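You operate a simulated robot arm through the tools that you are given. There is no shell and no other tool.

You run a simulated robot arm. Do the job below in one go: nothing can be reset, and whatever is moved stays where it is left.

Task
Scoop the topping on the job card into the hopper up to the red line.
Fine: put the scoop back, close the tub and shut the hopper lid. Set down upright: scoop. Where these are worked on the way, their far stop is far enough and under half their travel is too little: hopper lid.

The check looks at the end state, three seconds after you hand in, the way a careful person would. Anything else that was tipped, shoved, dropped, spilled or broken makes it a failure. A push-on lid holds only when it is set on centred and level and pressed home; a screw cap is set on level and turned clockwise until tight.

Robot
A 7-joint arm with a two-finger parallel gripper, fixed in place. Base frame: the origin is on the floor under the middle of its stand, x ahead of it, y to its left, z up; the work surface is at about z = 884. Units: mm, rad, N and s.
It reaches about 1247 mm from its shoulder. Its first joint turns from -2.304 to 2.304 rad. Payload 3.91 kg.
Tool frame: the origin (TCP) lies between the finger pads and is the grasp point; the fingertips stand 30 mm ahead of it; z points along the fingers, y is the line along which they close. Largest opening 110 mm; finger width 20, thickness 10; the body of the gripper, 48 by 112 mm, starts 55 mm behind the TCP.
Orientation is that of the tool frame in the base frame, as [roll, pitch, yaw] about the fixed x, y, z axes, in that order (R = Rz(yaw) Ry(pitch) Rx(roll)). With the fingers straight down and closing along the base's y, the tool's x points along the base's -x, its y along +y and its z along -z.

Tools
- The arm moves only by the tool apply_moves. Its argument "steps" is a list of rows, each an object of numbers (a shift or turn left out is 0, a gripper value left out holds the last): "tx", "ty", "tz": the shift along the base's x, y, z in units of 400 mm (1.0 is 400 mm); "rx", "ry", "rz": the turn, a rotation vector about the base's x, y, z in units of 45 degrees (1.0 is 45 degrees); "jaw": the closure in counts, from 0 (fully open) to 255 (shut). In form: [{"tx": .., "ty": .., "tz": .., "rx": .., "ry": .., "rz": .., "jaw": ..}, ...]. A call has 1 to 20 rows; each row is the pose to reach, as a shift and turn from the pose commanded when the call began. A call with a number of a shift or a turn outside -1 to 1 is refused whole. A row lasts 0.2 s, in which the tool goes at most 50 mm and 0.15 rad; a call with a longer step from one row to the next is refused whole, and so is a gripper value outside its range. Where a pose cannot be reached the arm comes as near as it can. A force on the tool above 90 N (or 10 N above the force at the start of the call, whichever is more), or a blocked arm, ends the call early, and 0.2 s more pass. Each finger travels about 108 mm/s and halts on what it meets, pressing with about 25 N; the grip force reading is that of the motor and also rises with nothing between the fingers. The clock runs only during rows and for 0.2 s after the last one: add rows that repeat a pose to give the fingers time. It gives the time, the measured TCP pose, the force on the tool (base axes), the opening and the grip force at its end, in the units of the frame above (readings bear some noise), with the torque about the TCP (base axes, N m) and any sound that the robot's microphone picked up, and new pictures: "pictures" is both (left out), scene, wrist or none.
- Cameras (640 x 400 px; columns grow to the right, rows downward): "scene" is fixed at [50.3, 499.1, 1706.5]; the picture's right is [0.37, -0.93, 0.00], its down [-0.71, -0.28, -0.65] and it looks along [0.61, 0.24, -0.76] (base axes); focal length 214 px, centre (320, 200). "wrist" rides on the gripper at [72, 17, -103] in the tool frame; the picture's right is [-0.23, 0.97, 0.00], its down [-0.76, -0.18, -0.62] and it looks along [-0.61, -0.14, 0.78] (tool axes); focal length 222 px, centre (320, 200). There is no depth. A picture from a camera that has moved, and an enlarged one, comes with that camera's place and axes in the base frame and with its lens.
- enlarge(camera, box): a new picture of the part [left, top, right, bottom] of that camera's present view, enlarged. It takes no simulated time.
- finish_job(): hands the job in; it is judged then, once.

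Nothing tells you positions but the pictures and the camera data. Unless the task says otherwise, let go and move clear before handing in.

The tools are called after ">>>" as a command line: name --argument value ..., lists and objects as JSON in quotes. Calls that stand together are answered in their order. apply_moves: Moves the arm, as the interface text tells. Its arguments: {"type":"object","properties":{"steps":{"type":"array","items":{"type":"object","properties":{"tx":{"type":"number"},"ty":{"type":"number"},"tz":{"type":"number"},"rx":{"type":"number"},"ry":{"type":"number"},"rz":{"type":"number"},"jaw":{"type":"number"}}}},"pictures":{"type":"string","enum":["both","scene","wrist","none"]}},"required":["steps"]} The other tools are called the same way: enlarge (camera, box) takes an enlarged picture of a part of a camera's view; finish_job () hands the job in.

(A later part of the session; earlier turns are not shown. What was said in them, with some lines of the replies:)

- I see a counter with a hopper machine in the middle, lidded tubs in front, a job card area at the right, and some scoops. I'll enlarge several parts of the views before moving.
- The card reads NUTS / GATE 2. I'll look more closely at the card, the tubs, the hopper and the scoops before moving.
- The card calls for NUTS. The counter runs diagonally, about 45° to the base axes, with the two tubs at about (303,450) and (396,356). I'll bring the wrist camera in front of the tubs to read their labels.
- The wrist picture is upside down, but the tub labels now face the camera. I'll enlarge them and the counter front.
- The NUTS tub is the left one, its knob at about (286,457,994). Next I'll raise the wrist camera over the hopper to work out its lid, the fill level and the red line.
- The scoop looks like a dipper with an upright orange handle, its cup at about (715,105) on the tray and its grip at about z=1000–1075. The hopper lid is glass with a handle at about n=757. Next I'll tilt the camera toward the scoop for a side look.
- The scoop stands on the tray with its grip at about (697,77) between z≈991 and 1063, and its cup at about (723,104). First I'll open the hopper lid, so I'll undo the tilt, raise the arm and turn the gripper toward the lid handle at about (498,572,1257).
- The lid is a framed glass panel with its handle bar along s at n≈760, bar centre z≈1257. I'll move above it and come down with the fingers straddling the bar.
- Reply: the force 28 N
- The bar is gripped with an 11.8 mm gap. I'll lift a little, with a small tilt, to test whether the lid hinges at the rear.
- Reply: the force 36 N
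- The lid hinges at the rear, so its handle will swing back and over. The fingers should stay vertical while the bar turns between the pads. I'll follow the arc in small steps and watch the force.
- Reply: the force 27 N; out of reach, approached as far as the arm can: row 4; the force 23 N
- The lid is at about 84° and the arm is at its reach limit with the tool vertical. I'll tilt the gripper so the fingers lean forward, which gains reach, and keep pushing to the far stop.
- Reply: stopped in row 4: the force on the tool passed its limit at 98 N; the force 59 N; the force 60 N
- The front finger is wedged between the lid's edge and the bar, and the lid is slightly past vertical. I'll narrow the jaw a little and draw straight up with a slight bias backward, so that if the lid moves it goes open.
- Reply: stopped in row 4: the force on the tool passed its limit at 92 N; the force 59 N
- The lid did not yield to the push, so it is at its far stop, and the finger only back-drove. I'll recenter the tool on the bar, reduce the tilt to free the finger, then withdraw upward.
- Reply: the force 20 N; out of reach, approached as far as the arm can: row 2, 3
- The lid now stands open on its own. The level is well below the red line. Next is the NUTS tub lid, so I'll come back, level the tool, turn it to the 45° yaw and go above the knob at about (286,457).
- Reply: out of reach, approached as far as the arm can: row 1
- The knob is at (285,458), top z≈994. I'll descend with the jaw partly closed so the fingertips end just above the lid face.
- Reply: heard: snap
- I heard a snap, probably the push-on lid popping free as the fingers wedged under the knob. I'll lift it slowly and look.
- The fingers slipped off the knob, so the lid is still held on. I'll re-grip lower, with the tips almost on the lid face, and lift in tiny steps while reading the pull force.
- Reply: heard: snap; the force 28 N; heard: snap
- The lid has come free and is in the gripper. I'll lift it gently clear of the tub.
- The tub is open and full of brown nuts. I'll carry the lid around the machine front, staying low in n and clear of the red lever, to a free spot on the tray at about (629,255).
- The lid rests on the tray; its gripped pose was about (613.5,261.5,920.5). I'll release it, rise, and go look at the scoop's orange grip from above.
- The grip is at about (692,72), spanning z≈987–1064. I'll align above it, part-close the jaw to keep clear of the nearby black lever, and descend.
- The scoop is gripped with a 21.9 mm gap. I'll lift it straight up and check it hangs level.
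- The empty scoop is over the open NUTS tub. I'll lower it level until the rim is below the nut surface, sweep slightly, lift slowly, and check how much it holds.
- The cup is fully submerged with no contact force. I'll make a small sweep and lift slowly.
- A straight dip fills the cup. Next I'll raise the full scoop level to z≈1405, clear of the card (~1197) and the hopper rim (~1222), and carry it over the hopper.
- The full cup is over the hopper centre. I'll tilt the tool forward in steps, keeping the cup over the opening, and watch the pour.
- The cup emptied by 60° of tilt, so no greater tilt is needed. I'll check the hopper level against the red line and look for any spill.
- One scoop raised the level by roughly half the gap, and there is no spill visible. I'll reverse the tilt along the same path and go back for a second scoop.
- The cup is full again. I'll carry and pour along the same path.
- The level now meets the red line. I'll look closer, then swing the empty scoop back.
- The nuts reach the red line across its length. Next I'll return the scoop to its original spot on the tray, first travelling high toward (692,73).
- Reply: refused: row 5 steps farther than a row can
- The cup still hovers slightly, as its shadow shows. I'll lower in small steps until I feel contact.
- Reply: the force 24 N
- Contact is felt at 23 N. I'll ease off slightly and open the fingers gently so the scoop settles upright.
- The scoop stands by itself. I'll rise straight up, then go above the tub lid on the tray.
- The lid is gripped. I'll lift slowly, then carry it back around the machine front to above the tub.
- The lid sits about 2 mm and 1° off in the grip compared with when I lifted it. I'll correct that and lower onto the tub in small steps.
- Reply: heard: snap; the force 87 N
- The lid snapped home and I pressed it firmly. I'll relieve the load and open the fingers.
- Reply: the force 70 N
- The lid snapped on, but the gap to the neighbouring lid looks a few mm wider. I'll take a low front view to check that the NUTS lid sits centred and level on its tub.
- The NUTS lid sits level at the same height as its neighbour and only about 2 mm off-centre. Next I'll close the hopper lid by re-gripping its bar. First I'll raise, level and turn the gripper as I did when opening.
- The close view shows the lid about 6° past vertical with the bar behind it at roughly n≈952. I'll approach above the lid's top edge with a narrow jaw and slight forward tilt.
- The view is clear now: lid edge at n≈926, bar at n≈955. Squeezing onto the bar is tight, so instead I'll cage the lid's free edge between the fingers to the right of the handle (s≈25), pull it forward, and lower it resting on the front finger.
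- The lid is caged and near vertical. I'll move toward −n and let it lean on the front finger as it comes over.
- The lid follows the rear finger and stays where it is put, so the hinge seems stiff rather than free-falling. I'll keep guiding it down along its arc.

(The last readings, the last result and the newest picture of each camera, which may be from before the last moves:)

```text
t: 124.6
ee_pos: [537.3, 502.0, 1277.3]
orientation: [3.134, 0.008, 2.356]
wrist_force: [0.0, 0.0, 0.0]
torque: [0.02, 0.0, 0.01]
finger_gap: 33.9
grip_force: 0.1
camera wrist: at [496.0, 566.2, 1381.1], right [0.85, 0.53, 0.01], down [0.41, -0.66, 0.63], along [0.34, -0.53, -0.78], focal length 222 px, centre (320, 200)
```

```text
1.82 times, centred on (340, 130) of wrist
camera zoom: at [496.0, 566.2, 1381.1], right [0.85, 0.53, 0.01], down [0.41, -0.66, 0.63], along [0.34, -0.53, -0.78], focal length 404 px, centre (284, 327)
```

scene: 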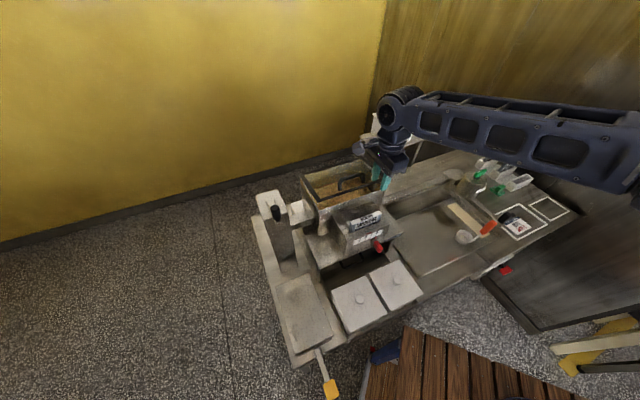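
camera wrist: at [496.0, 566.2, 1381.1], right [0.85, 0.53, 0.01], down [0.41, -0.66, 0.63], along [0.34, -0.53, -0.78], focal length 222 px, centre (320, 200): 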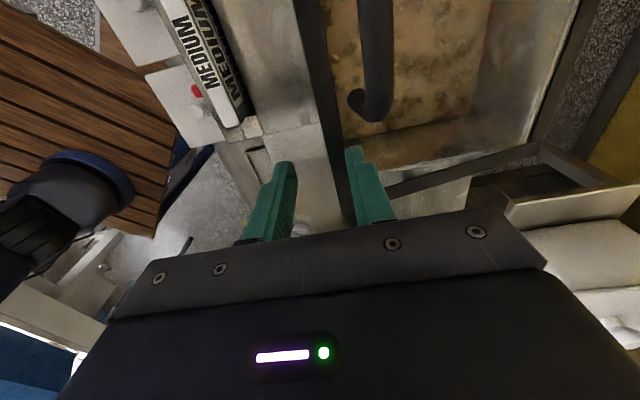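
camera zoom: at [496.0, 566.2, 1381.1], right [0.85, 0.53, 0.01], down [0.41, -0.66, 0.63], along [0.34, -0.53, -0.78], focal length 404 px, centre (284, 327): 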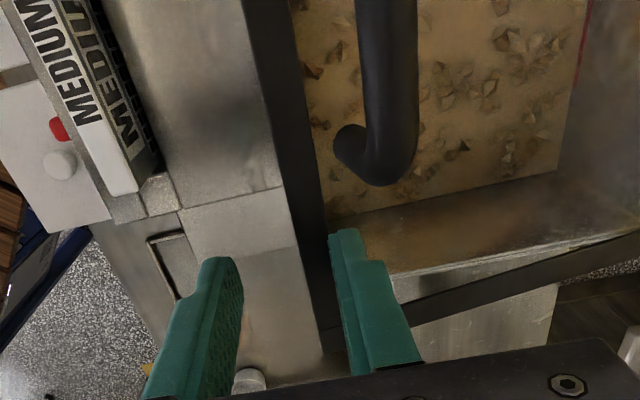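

>>> apply_moves --steps '[{"tx": -0.001, "ty": -0.001, "tz": -0.018, "jaw": 176}, {"tx": -0.002, "ty": -0.002, "tz": -0.035, "jaw": 176}, {"tx": -0.002, "ty": -0.002, "tz": -0.045, "jaw": 176}]' --pictures "scene"

>>> enlarge --camera "scene" --box '[285, 120, 405, 220]'

```text
t: 125.4
ee_pos: [535.4, 502.5, 1259.3]
orientation: [3.134, 0.007, 2.358]
wrist_force: [0.3, -0.2, -0.5]
torque: [-0.01, 0.0, 0.04]
finger_gap: 34.3
grip_force: 0.0
```

scene: 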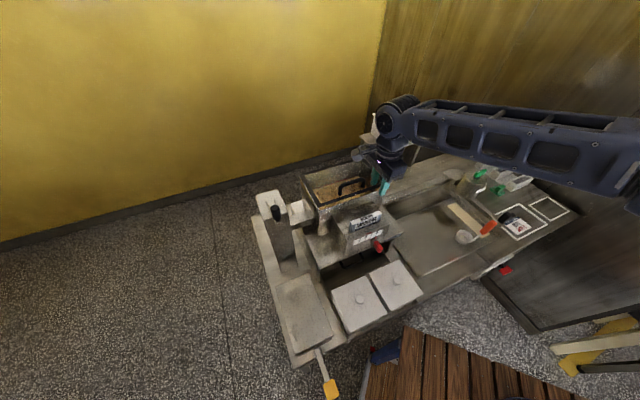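

```text
4.00 times, centred on (345, 170) of scene
camera zoom: at [50.3, 499.1, 1706.5], right [0.37, -0.93, 0.0], down [-0.71, -0.28, -0.65], along [0.61, 0.24, -0.76], focal length 858 px, centre (220, 320)
```

zoom: 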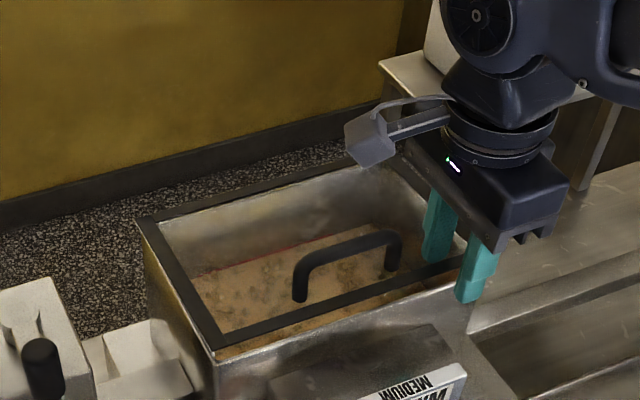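

>>> apply_moves --steps '[{"tz": -0.005, "jaw": 176}, {"tz": -0.01, "jaw": 176}, {"tz": -0.013, "jaw": 176}]' --pictures "none"

>>> apply_moves --steps '[{"tz": -0.003, "jaw": 176}, {"tz": -0.006, "jaw": 176}]' --pictures "scene"

>>> enlarge --camera "scene" --box '[285, 130, 405, 220]'

```text
t: 126.2
ee_pos: [535.1, 503.8, 1254.4]
orientation: [3.136, 0.006, 2.354]
wrist_force: [0.4, -0.5, -0.5]
torque: [0.02, 0.01, -0.01]
finger_gap: 34.1
grip_force: 0.0
```

```text
t: 126.8
ee_pos: [534.5, 501.5, 1250.4]
orientation: [3.135, 0.007, 2.356]
wrist_force: [0.2, -0.9, 0.0]
torque: [0.01, 0.01, 0.01]
finger_gap: 34.4
grip_force: 0.0
```

scene: 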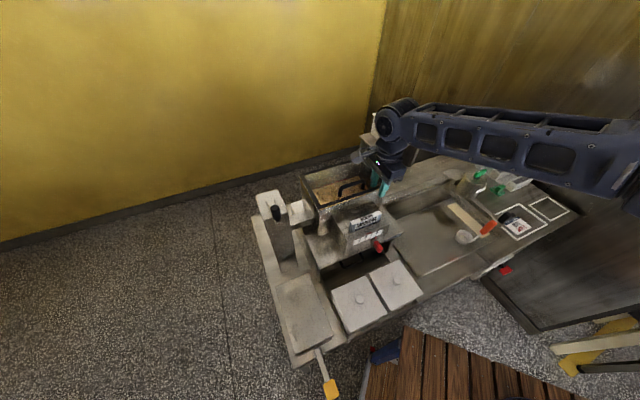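

```text
4.44 times, centred on (345, 175) of scene
camera zoom: at [50.3, 499.1, 1706.5], right [0.37, -0.93, 0.0], down [-0.71, -0.28, -0.65], along [0.61, 0.24, -0.76], focal length 953 px, centre (209, 311)
```

zoom: 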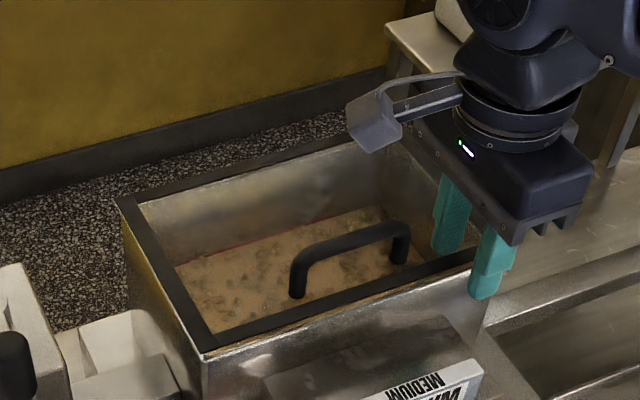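

>>> apply_moves --steps '[{"tz": -0.003, "jaw": 176}, {"tz": -0.006, "jaw": 176}]' --pictures "none"

>>> apply_moves --steps '[{"tz": -0.003, "jaw": 176}, {"tz": -0.006, "jaw": 176}]' --pictures "both"

>>> enlarge --camera "scene" --box '[295, 150, 395, 220]'

>>> enlarge --camera "wrist" --box '[200, 20, 480, 240]'

```text
t: 127.4
ee_pos: [536.8, 501.8, 1249.0]
orientation: [3.134, 0.007, 2.356]
wrist_force: [-0.3, 0.4, -0.1]
torque: [0.0, 0.01, 0.0]
finger_gap: 34.1
grip_force: 0.1
```

```text
t: 128.0
ee_pos: [535.9, 501.9, 1247.7]
orientation: [3.132, 0.007, 2.357]
wrist_force: [0.1, 0.5, 8.3]
torque: [0.21, -0.06, 0.01]
finger_gap: 34.3
grip_force: 0.5
camera wrist: at [494.7, 565.3, 1351.7], right [0.85, 0.53, 0.01], down [0.41, -0.66, 0.63], along [0.34, -0.53, -0.78], focal length 222 px, centre (320, 200)
```

scene: 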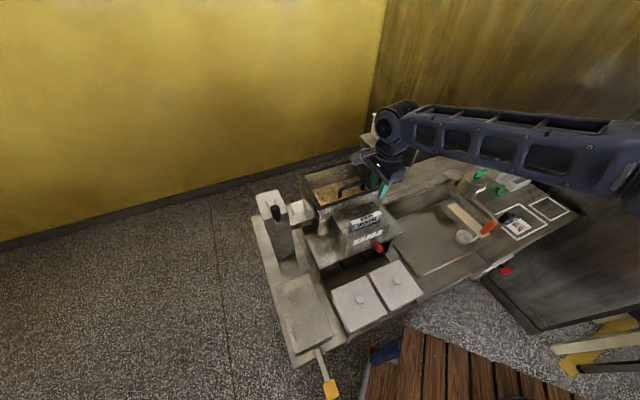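
wrist: 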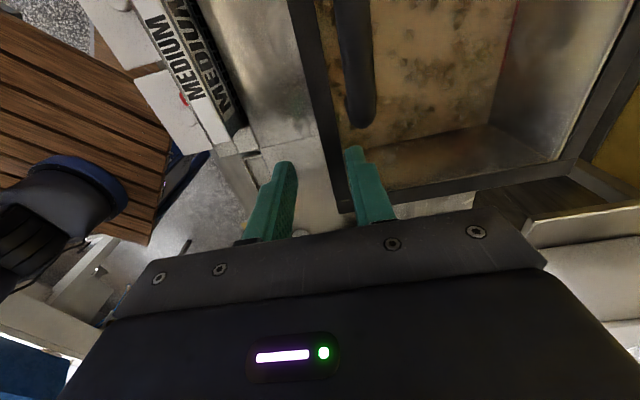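

```text
5.71 times, centred on (345, 185) of scene
camera zoom: at [50.3, 499.1, 1706.5], right [0.37, -0.93, 0.0], down [-0.71, -0.28, -0.65], along [0.61, 0.24, -0.76], focal length 1226 px, centre (177, 286)
```

zoom: 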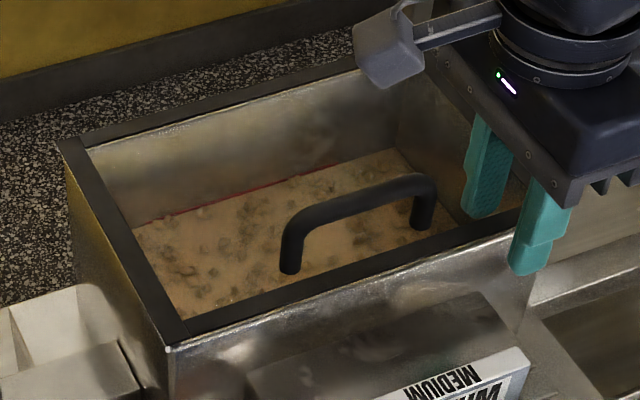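

```text
1.82 times, centred on (340, 130) of wrist
camera zoom: at [494.7, 565.3, 1351.7], right [0.85, 0.53, 0.01], down [0.41, -0.66, 0.63], along [0.34, -0.53, -0.78], focal length 404 px, centre (284, 327)
```

zoom: 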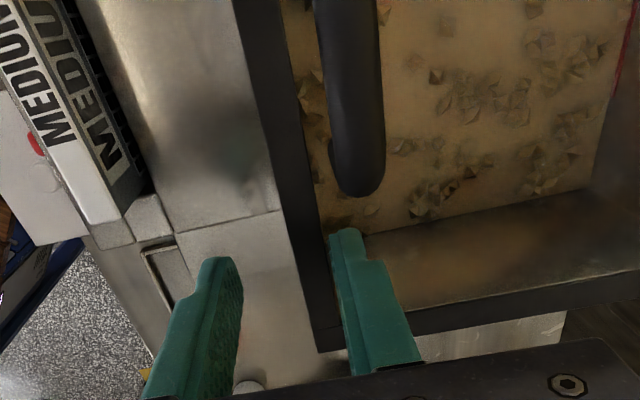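

The lid is down and now resists with 8 N. I'll press it slightly to make sure it is fully shut, then lift away.

>>> apply_moves --steps '[{"tz": -0.003, "jaw": 176}, {"tz": -0.005, "jaw": 176}]' --pictures "none"

>>> apply_moves --steps '[{"tz": 0.02, "jaw": 176}, {"tz": 0.08, "jaw": 176}, {"tz": 0.18, "jaw": 176}, {"tz": 0.3, "jaw": 100}, {"tz": 0.42, "jaw": 60}, {"tz": 0.52, "jaw": 0}]' --pictures "both"

>>> enlarge --camera "scene" --box '[290, 145, 400, 220]'

>>> enlarge --camera "wrist" --box '[180, 0, 500, 220]'

```text
t: 128.6
ee_pos: [535.5, 501.4, 1247.0]
orientation: [3.132, 0.007, 2.356]
wrist_force: [-0.3, 2.5, 31.4]
torque: [0.67, -0.32, -0.05]
finger_gap: 35.0
grip_force: 1.6
```

```text
t: 130.0
ee_pos: [536.1, 502.3, 1452.6]
orientation: [3.134, 0.005, 2.356]
wrist_force: [-1.0, -0.2, 0.4]
torque: [-0.01, 0.0, -0.02]
finger_gap: 110.1
grip_force: 0.1
camera wrist: at [495.7, 565.5, 1556.5], right [0.85, 0.53, 0.01], down [0.41, -0.66, 0.63], along [0.34, -0.53, -0.78], focal length 222 px, centre (320, 200)
```

scene: 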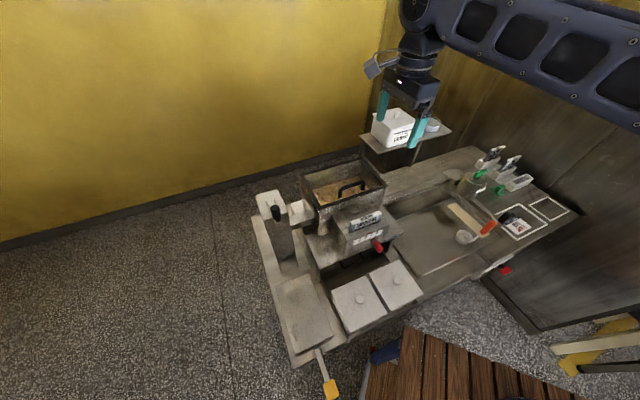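
wrist: 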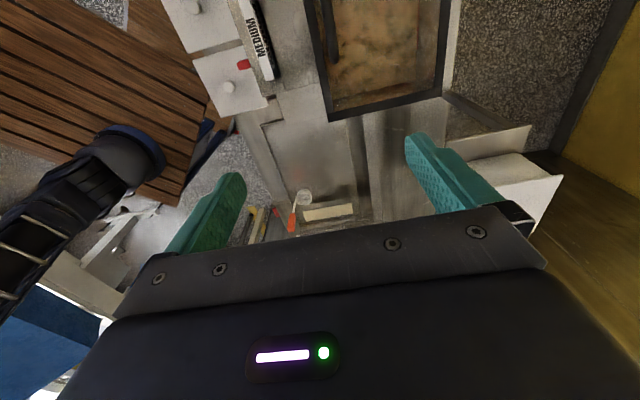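

```text
5.33 times, centred on (345, 182) of scene
camera zoom: at [50.3, 499.1, 1706.5], right [0.37, -0.93, 0.0], down [-0.71, -0.28, -0.65], along [0.61, 0.24, -0.76], focal length 1144 px, centre (187, 293)
```

zoom: 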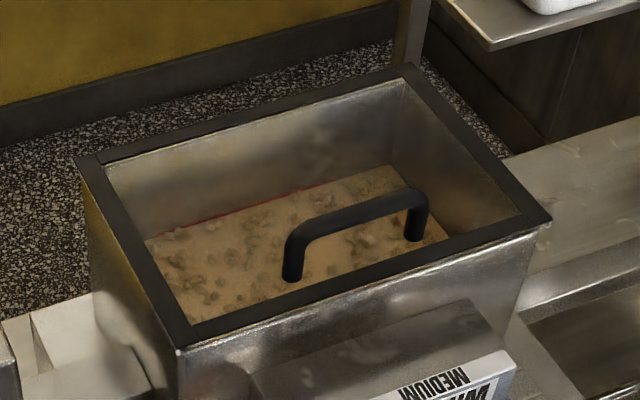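

```text
1.82 times, centred on (340, 110) of wrist
camera zoom: at [495.7, 565.5, 1556.5], right [0.85, 0.53, 0.01], down [0.41, -0.66, 0.63], along [0.34, -0.53, -0.78], focal length 404 px, centre (284, 364)
```

zoom: 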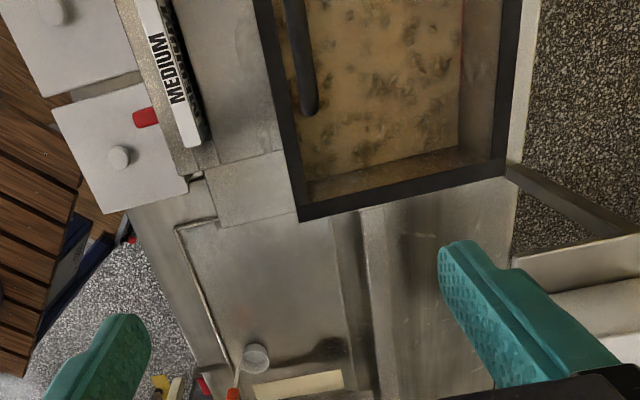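

The hopper lid matches its initial shut position. I'll check the tub, scoop and surroundings against the starting pictures.

>>> enlarge --camera "scene" --box '[320, 250, 430, 340]'

>>> enlarge --camera "scene" --box '[440, 200, 510, 260]'

>>> enlarge --camera "scene" --box '[330, 195, 430, 275]'

>>> enlarge --camera "scene" --box '[335, 270, 385, 340]'

```text
4.44 times, centred on (375, 295) of scene
camera zoom: at [50.3, 499.1, 1706.5], right [0.37, -0.93, 0.0], down [-0.71, -0.28, -0.65], along [0.61, 0.24, -0.76], focal length 953 px, centre (76, -222)
```

zoom: 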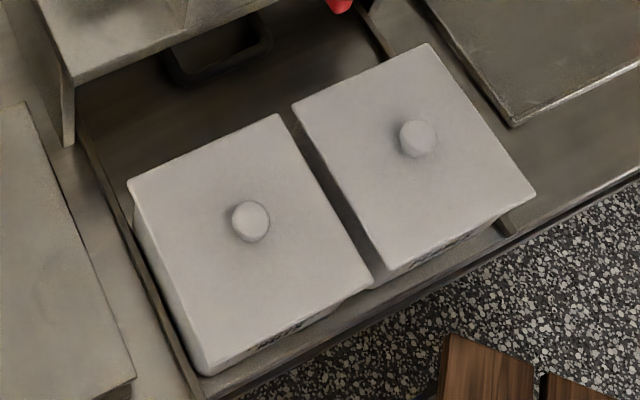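

```text
6.67 times, centred on (475, 230) of scene
camera zoom: at [50.3, 499.1, 1706.5], right [0.37, -0.93, 0.0], down [-0.71, -0.28, -0.65], along [0.61, 0.24, -0.76], focal length 1430 px, centre (-713, 0)
```

zoom: 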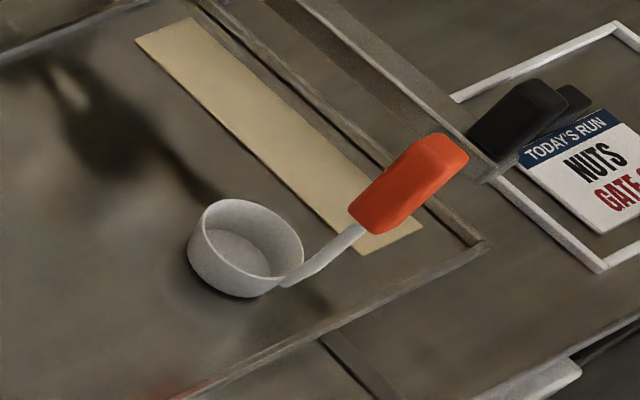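

```text
5.00 times, centred on (380, 235) of scene
camera zoom: at [50.3, 499.1, 1706.5], right [0.37, -0.93, 0.0], down [-0.71, -0.28, -0.65], along [0.61, 0.24, -0.76], focal length 1072 px, centre (20, 25)
```

zoom: 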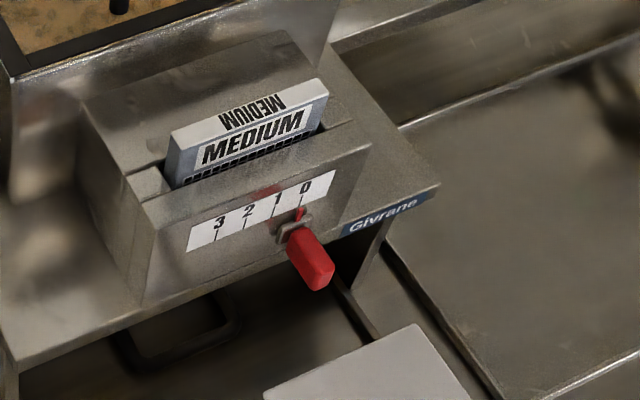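

```text
5.71 times, centred on (360, 305) of scene
camera zoom: at [50.3, 499.1, 1706.5], right [0.37, -0.93, 0.0], down [-0.71, -0.28, -0.65], along [0.61, 0.24, -0.76], focal length 1226 px, centre (91, -400)
```

zoom: 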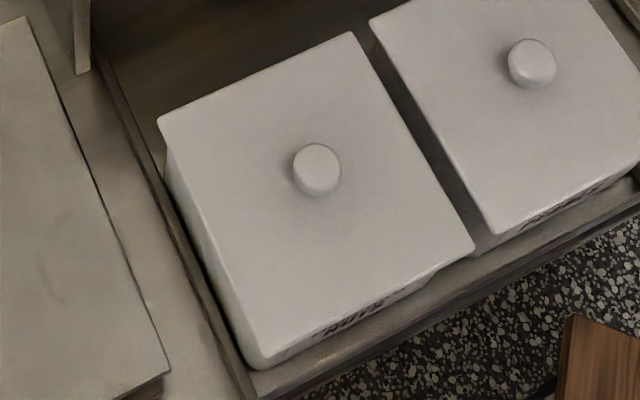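

Everything matches the starting state apart from the added nuts: gate lever at 0, scoop upright in its place, tub lid on, hopper lid shut. I'll move the arm clear to its initial area.

>>> apply_moves --steps '[{"tx": 0.02, "ty": -0.1, "tz": 0.04}, {"tx": 0.045, "ty": -0.21, "tz": 0.08}, {"tx": 0.07, "ty": -0.32, "tz": 0.12}, {"tx": 0.095, "ty": -0.43, "tz": 0.16}, {"tx": 0.12, "ty": -0.54, "tz": 0.2}, {"tx": 0.14, "ty": -0.64, "tz": 0.24}]' --pictures "both"

>>> enlarge --camera "scene" --box '[305, 155, 375, 210]'

>>> enlarge --camera "scene" --box '[240, 100, 580, 380]'

```text
t: 131.4
ee_pos: [592.4, 245.2, 1547.0]
orientation: [3.138, 0.009, 2.355]
wrist_force: [0.4, 0.6, 0.6]
torque: [-0.03, 0.02, 0.01]
finger_gap: 109.7
grip_force: 0.0
camera wrist: at [550.7, 309.6, 1651.9], right [0.85, 0.53, 0.01], down [0.41, -0.66, 0.63], along [0.34, -0.53, -0.78], focal length 222 px, centre (320, 200)
```

scene: 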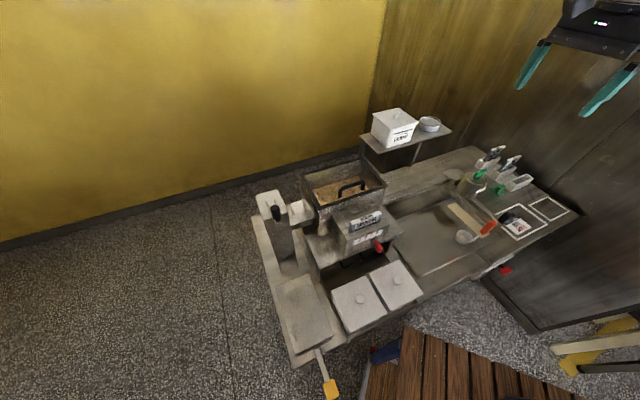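
wrist: 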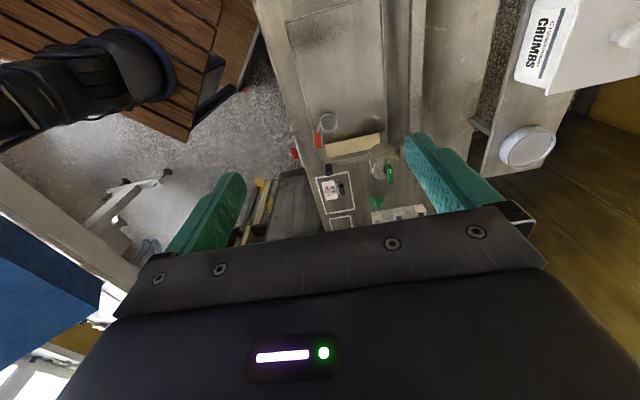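

```text
7.27 times, centred on (340, 182) of scene
camera zoom: at [50.3, 499.1, 1706.5], right [0.37, -0.93, 0.0], down [-0.71, -0.28, -0.65], along [0.61, 0.24, -0.76], focal length 1560 px, centre (174, 327)
```

zoom: 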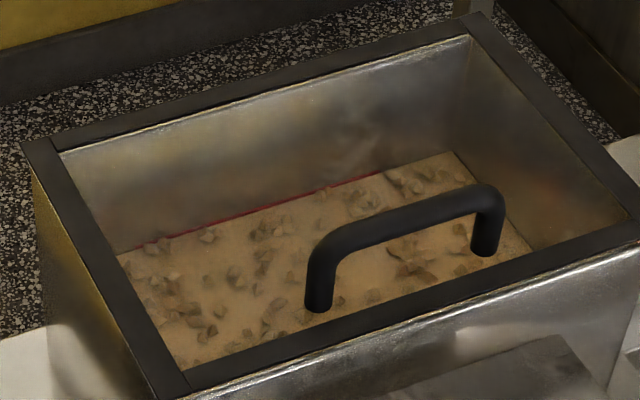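

```text
1.43 times, centred on (410, 240) of scene
camera zoom: at [50.3, 499.1, 1706.5], right [0.37, -0.93, 0.0], down [-0.71, -0.28, -0.65], along [0.61, 0.24, -0.76], focal length 306 px, centre (191, 143)
```

zoom: 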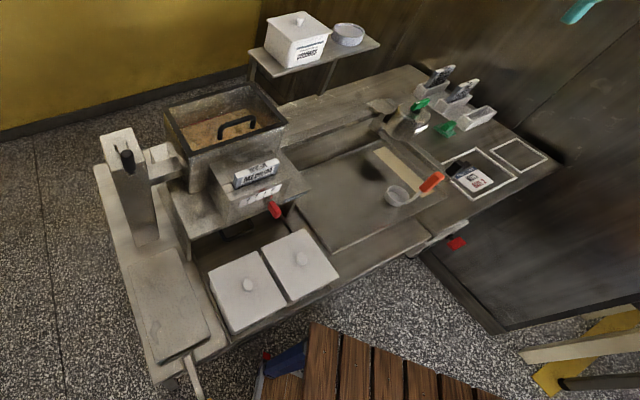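

The nuts are level with the red line and the hopper lid is shut. The NUTS tub lid is pressed home, the scoop stands upright where it was, and the arm is clear. I'm handing in the job.

>>> finish_job

```text
The job is handed in.
```

I scooped nuts, the topping on the job card, into the hopper up to the red line and handed the job in. It took two scoops, and I saw no spill.

- **Hopper lid:** I opened it fully to its far stop for pouring. It is now shut and matches its starting position.
- **Tub:** The NUTS lid snapped on and is level with the lid of the PEARLS tub beside it. It sits about 2 mm off-centre. The tub moved about 2–3 mm when I let go of the lid, and I left it there.
- **Scoop:** It is back on the tray, standing upright within about 3 mm of where it was.
- **Everything else:** The gate lever is still at 0 because the task did not ask me to set it, though the card also says GATE 2. Nothing else in view looks disturbed, and the arm is clear.
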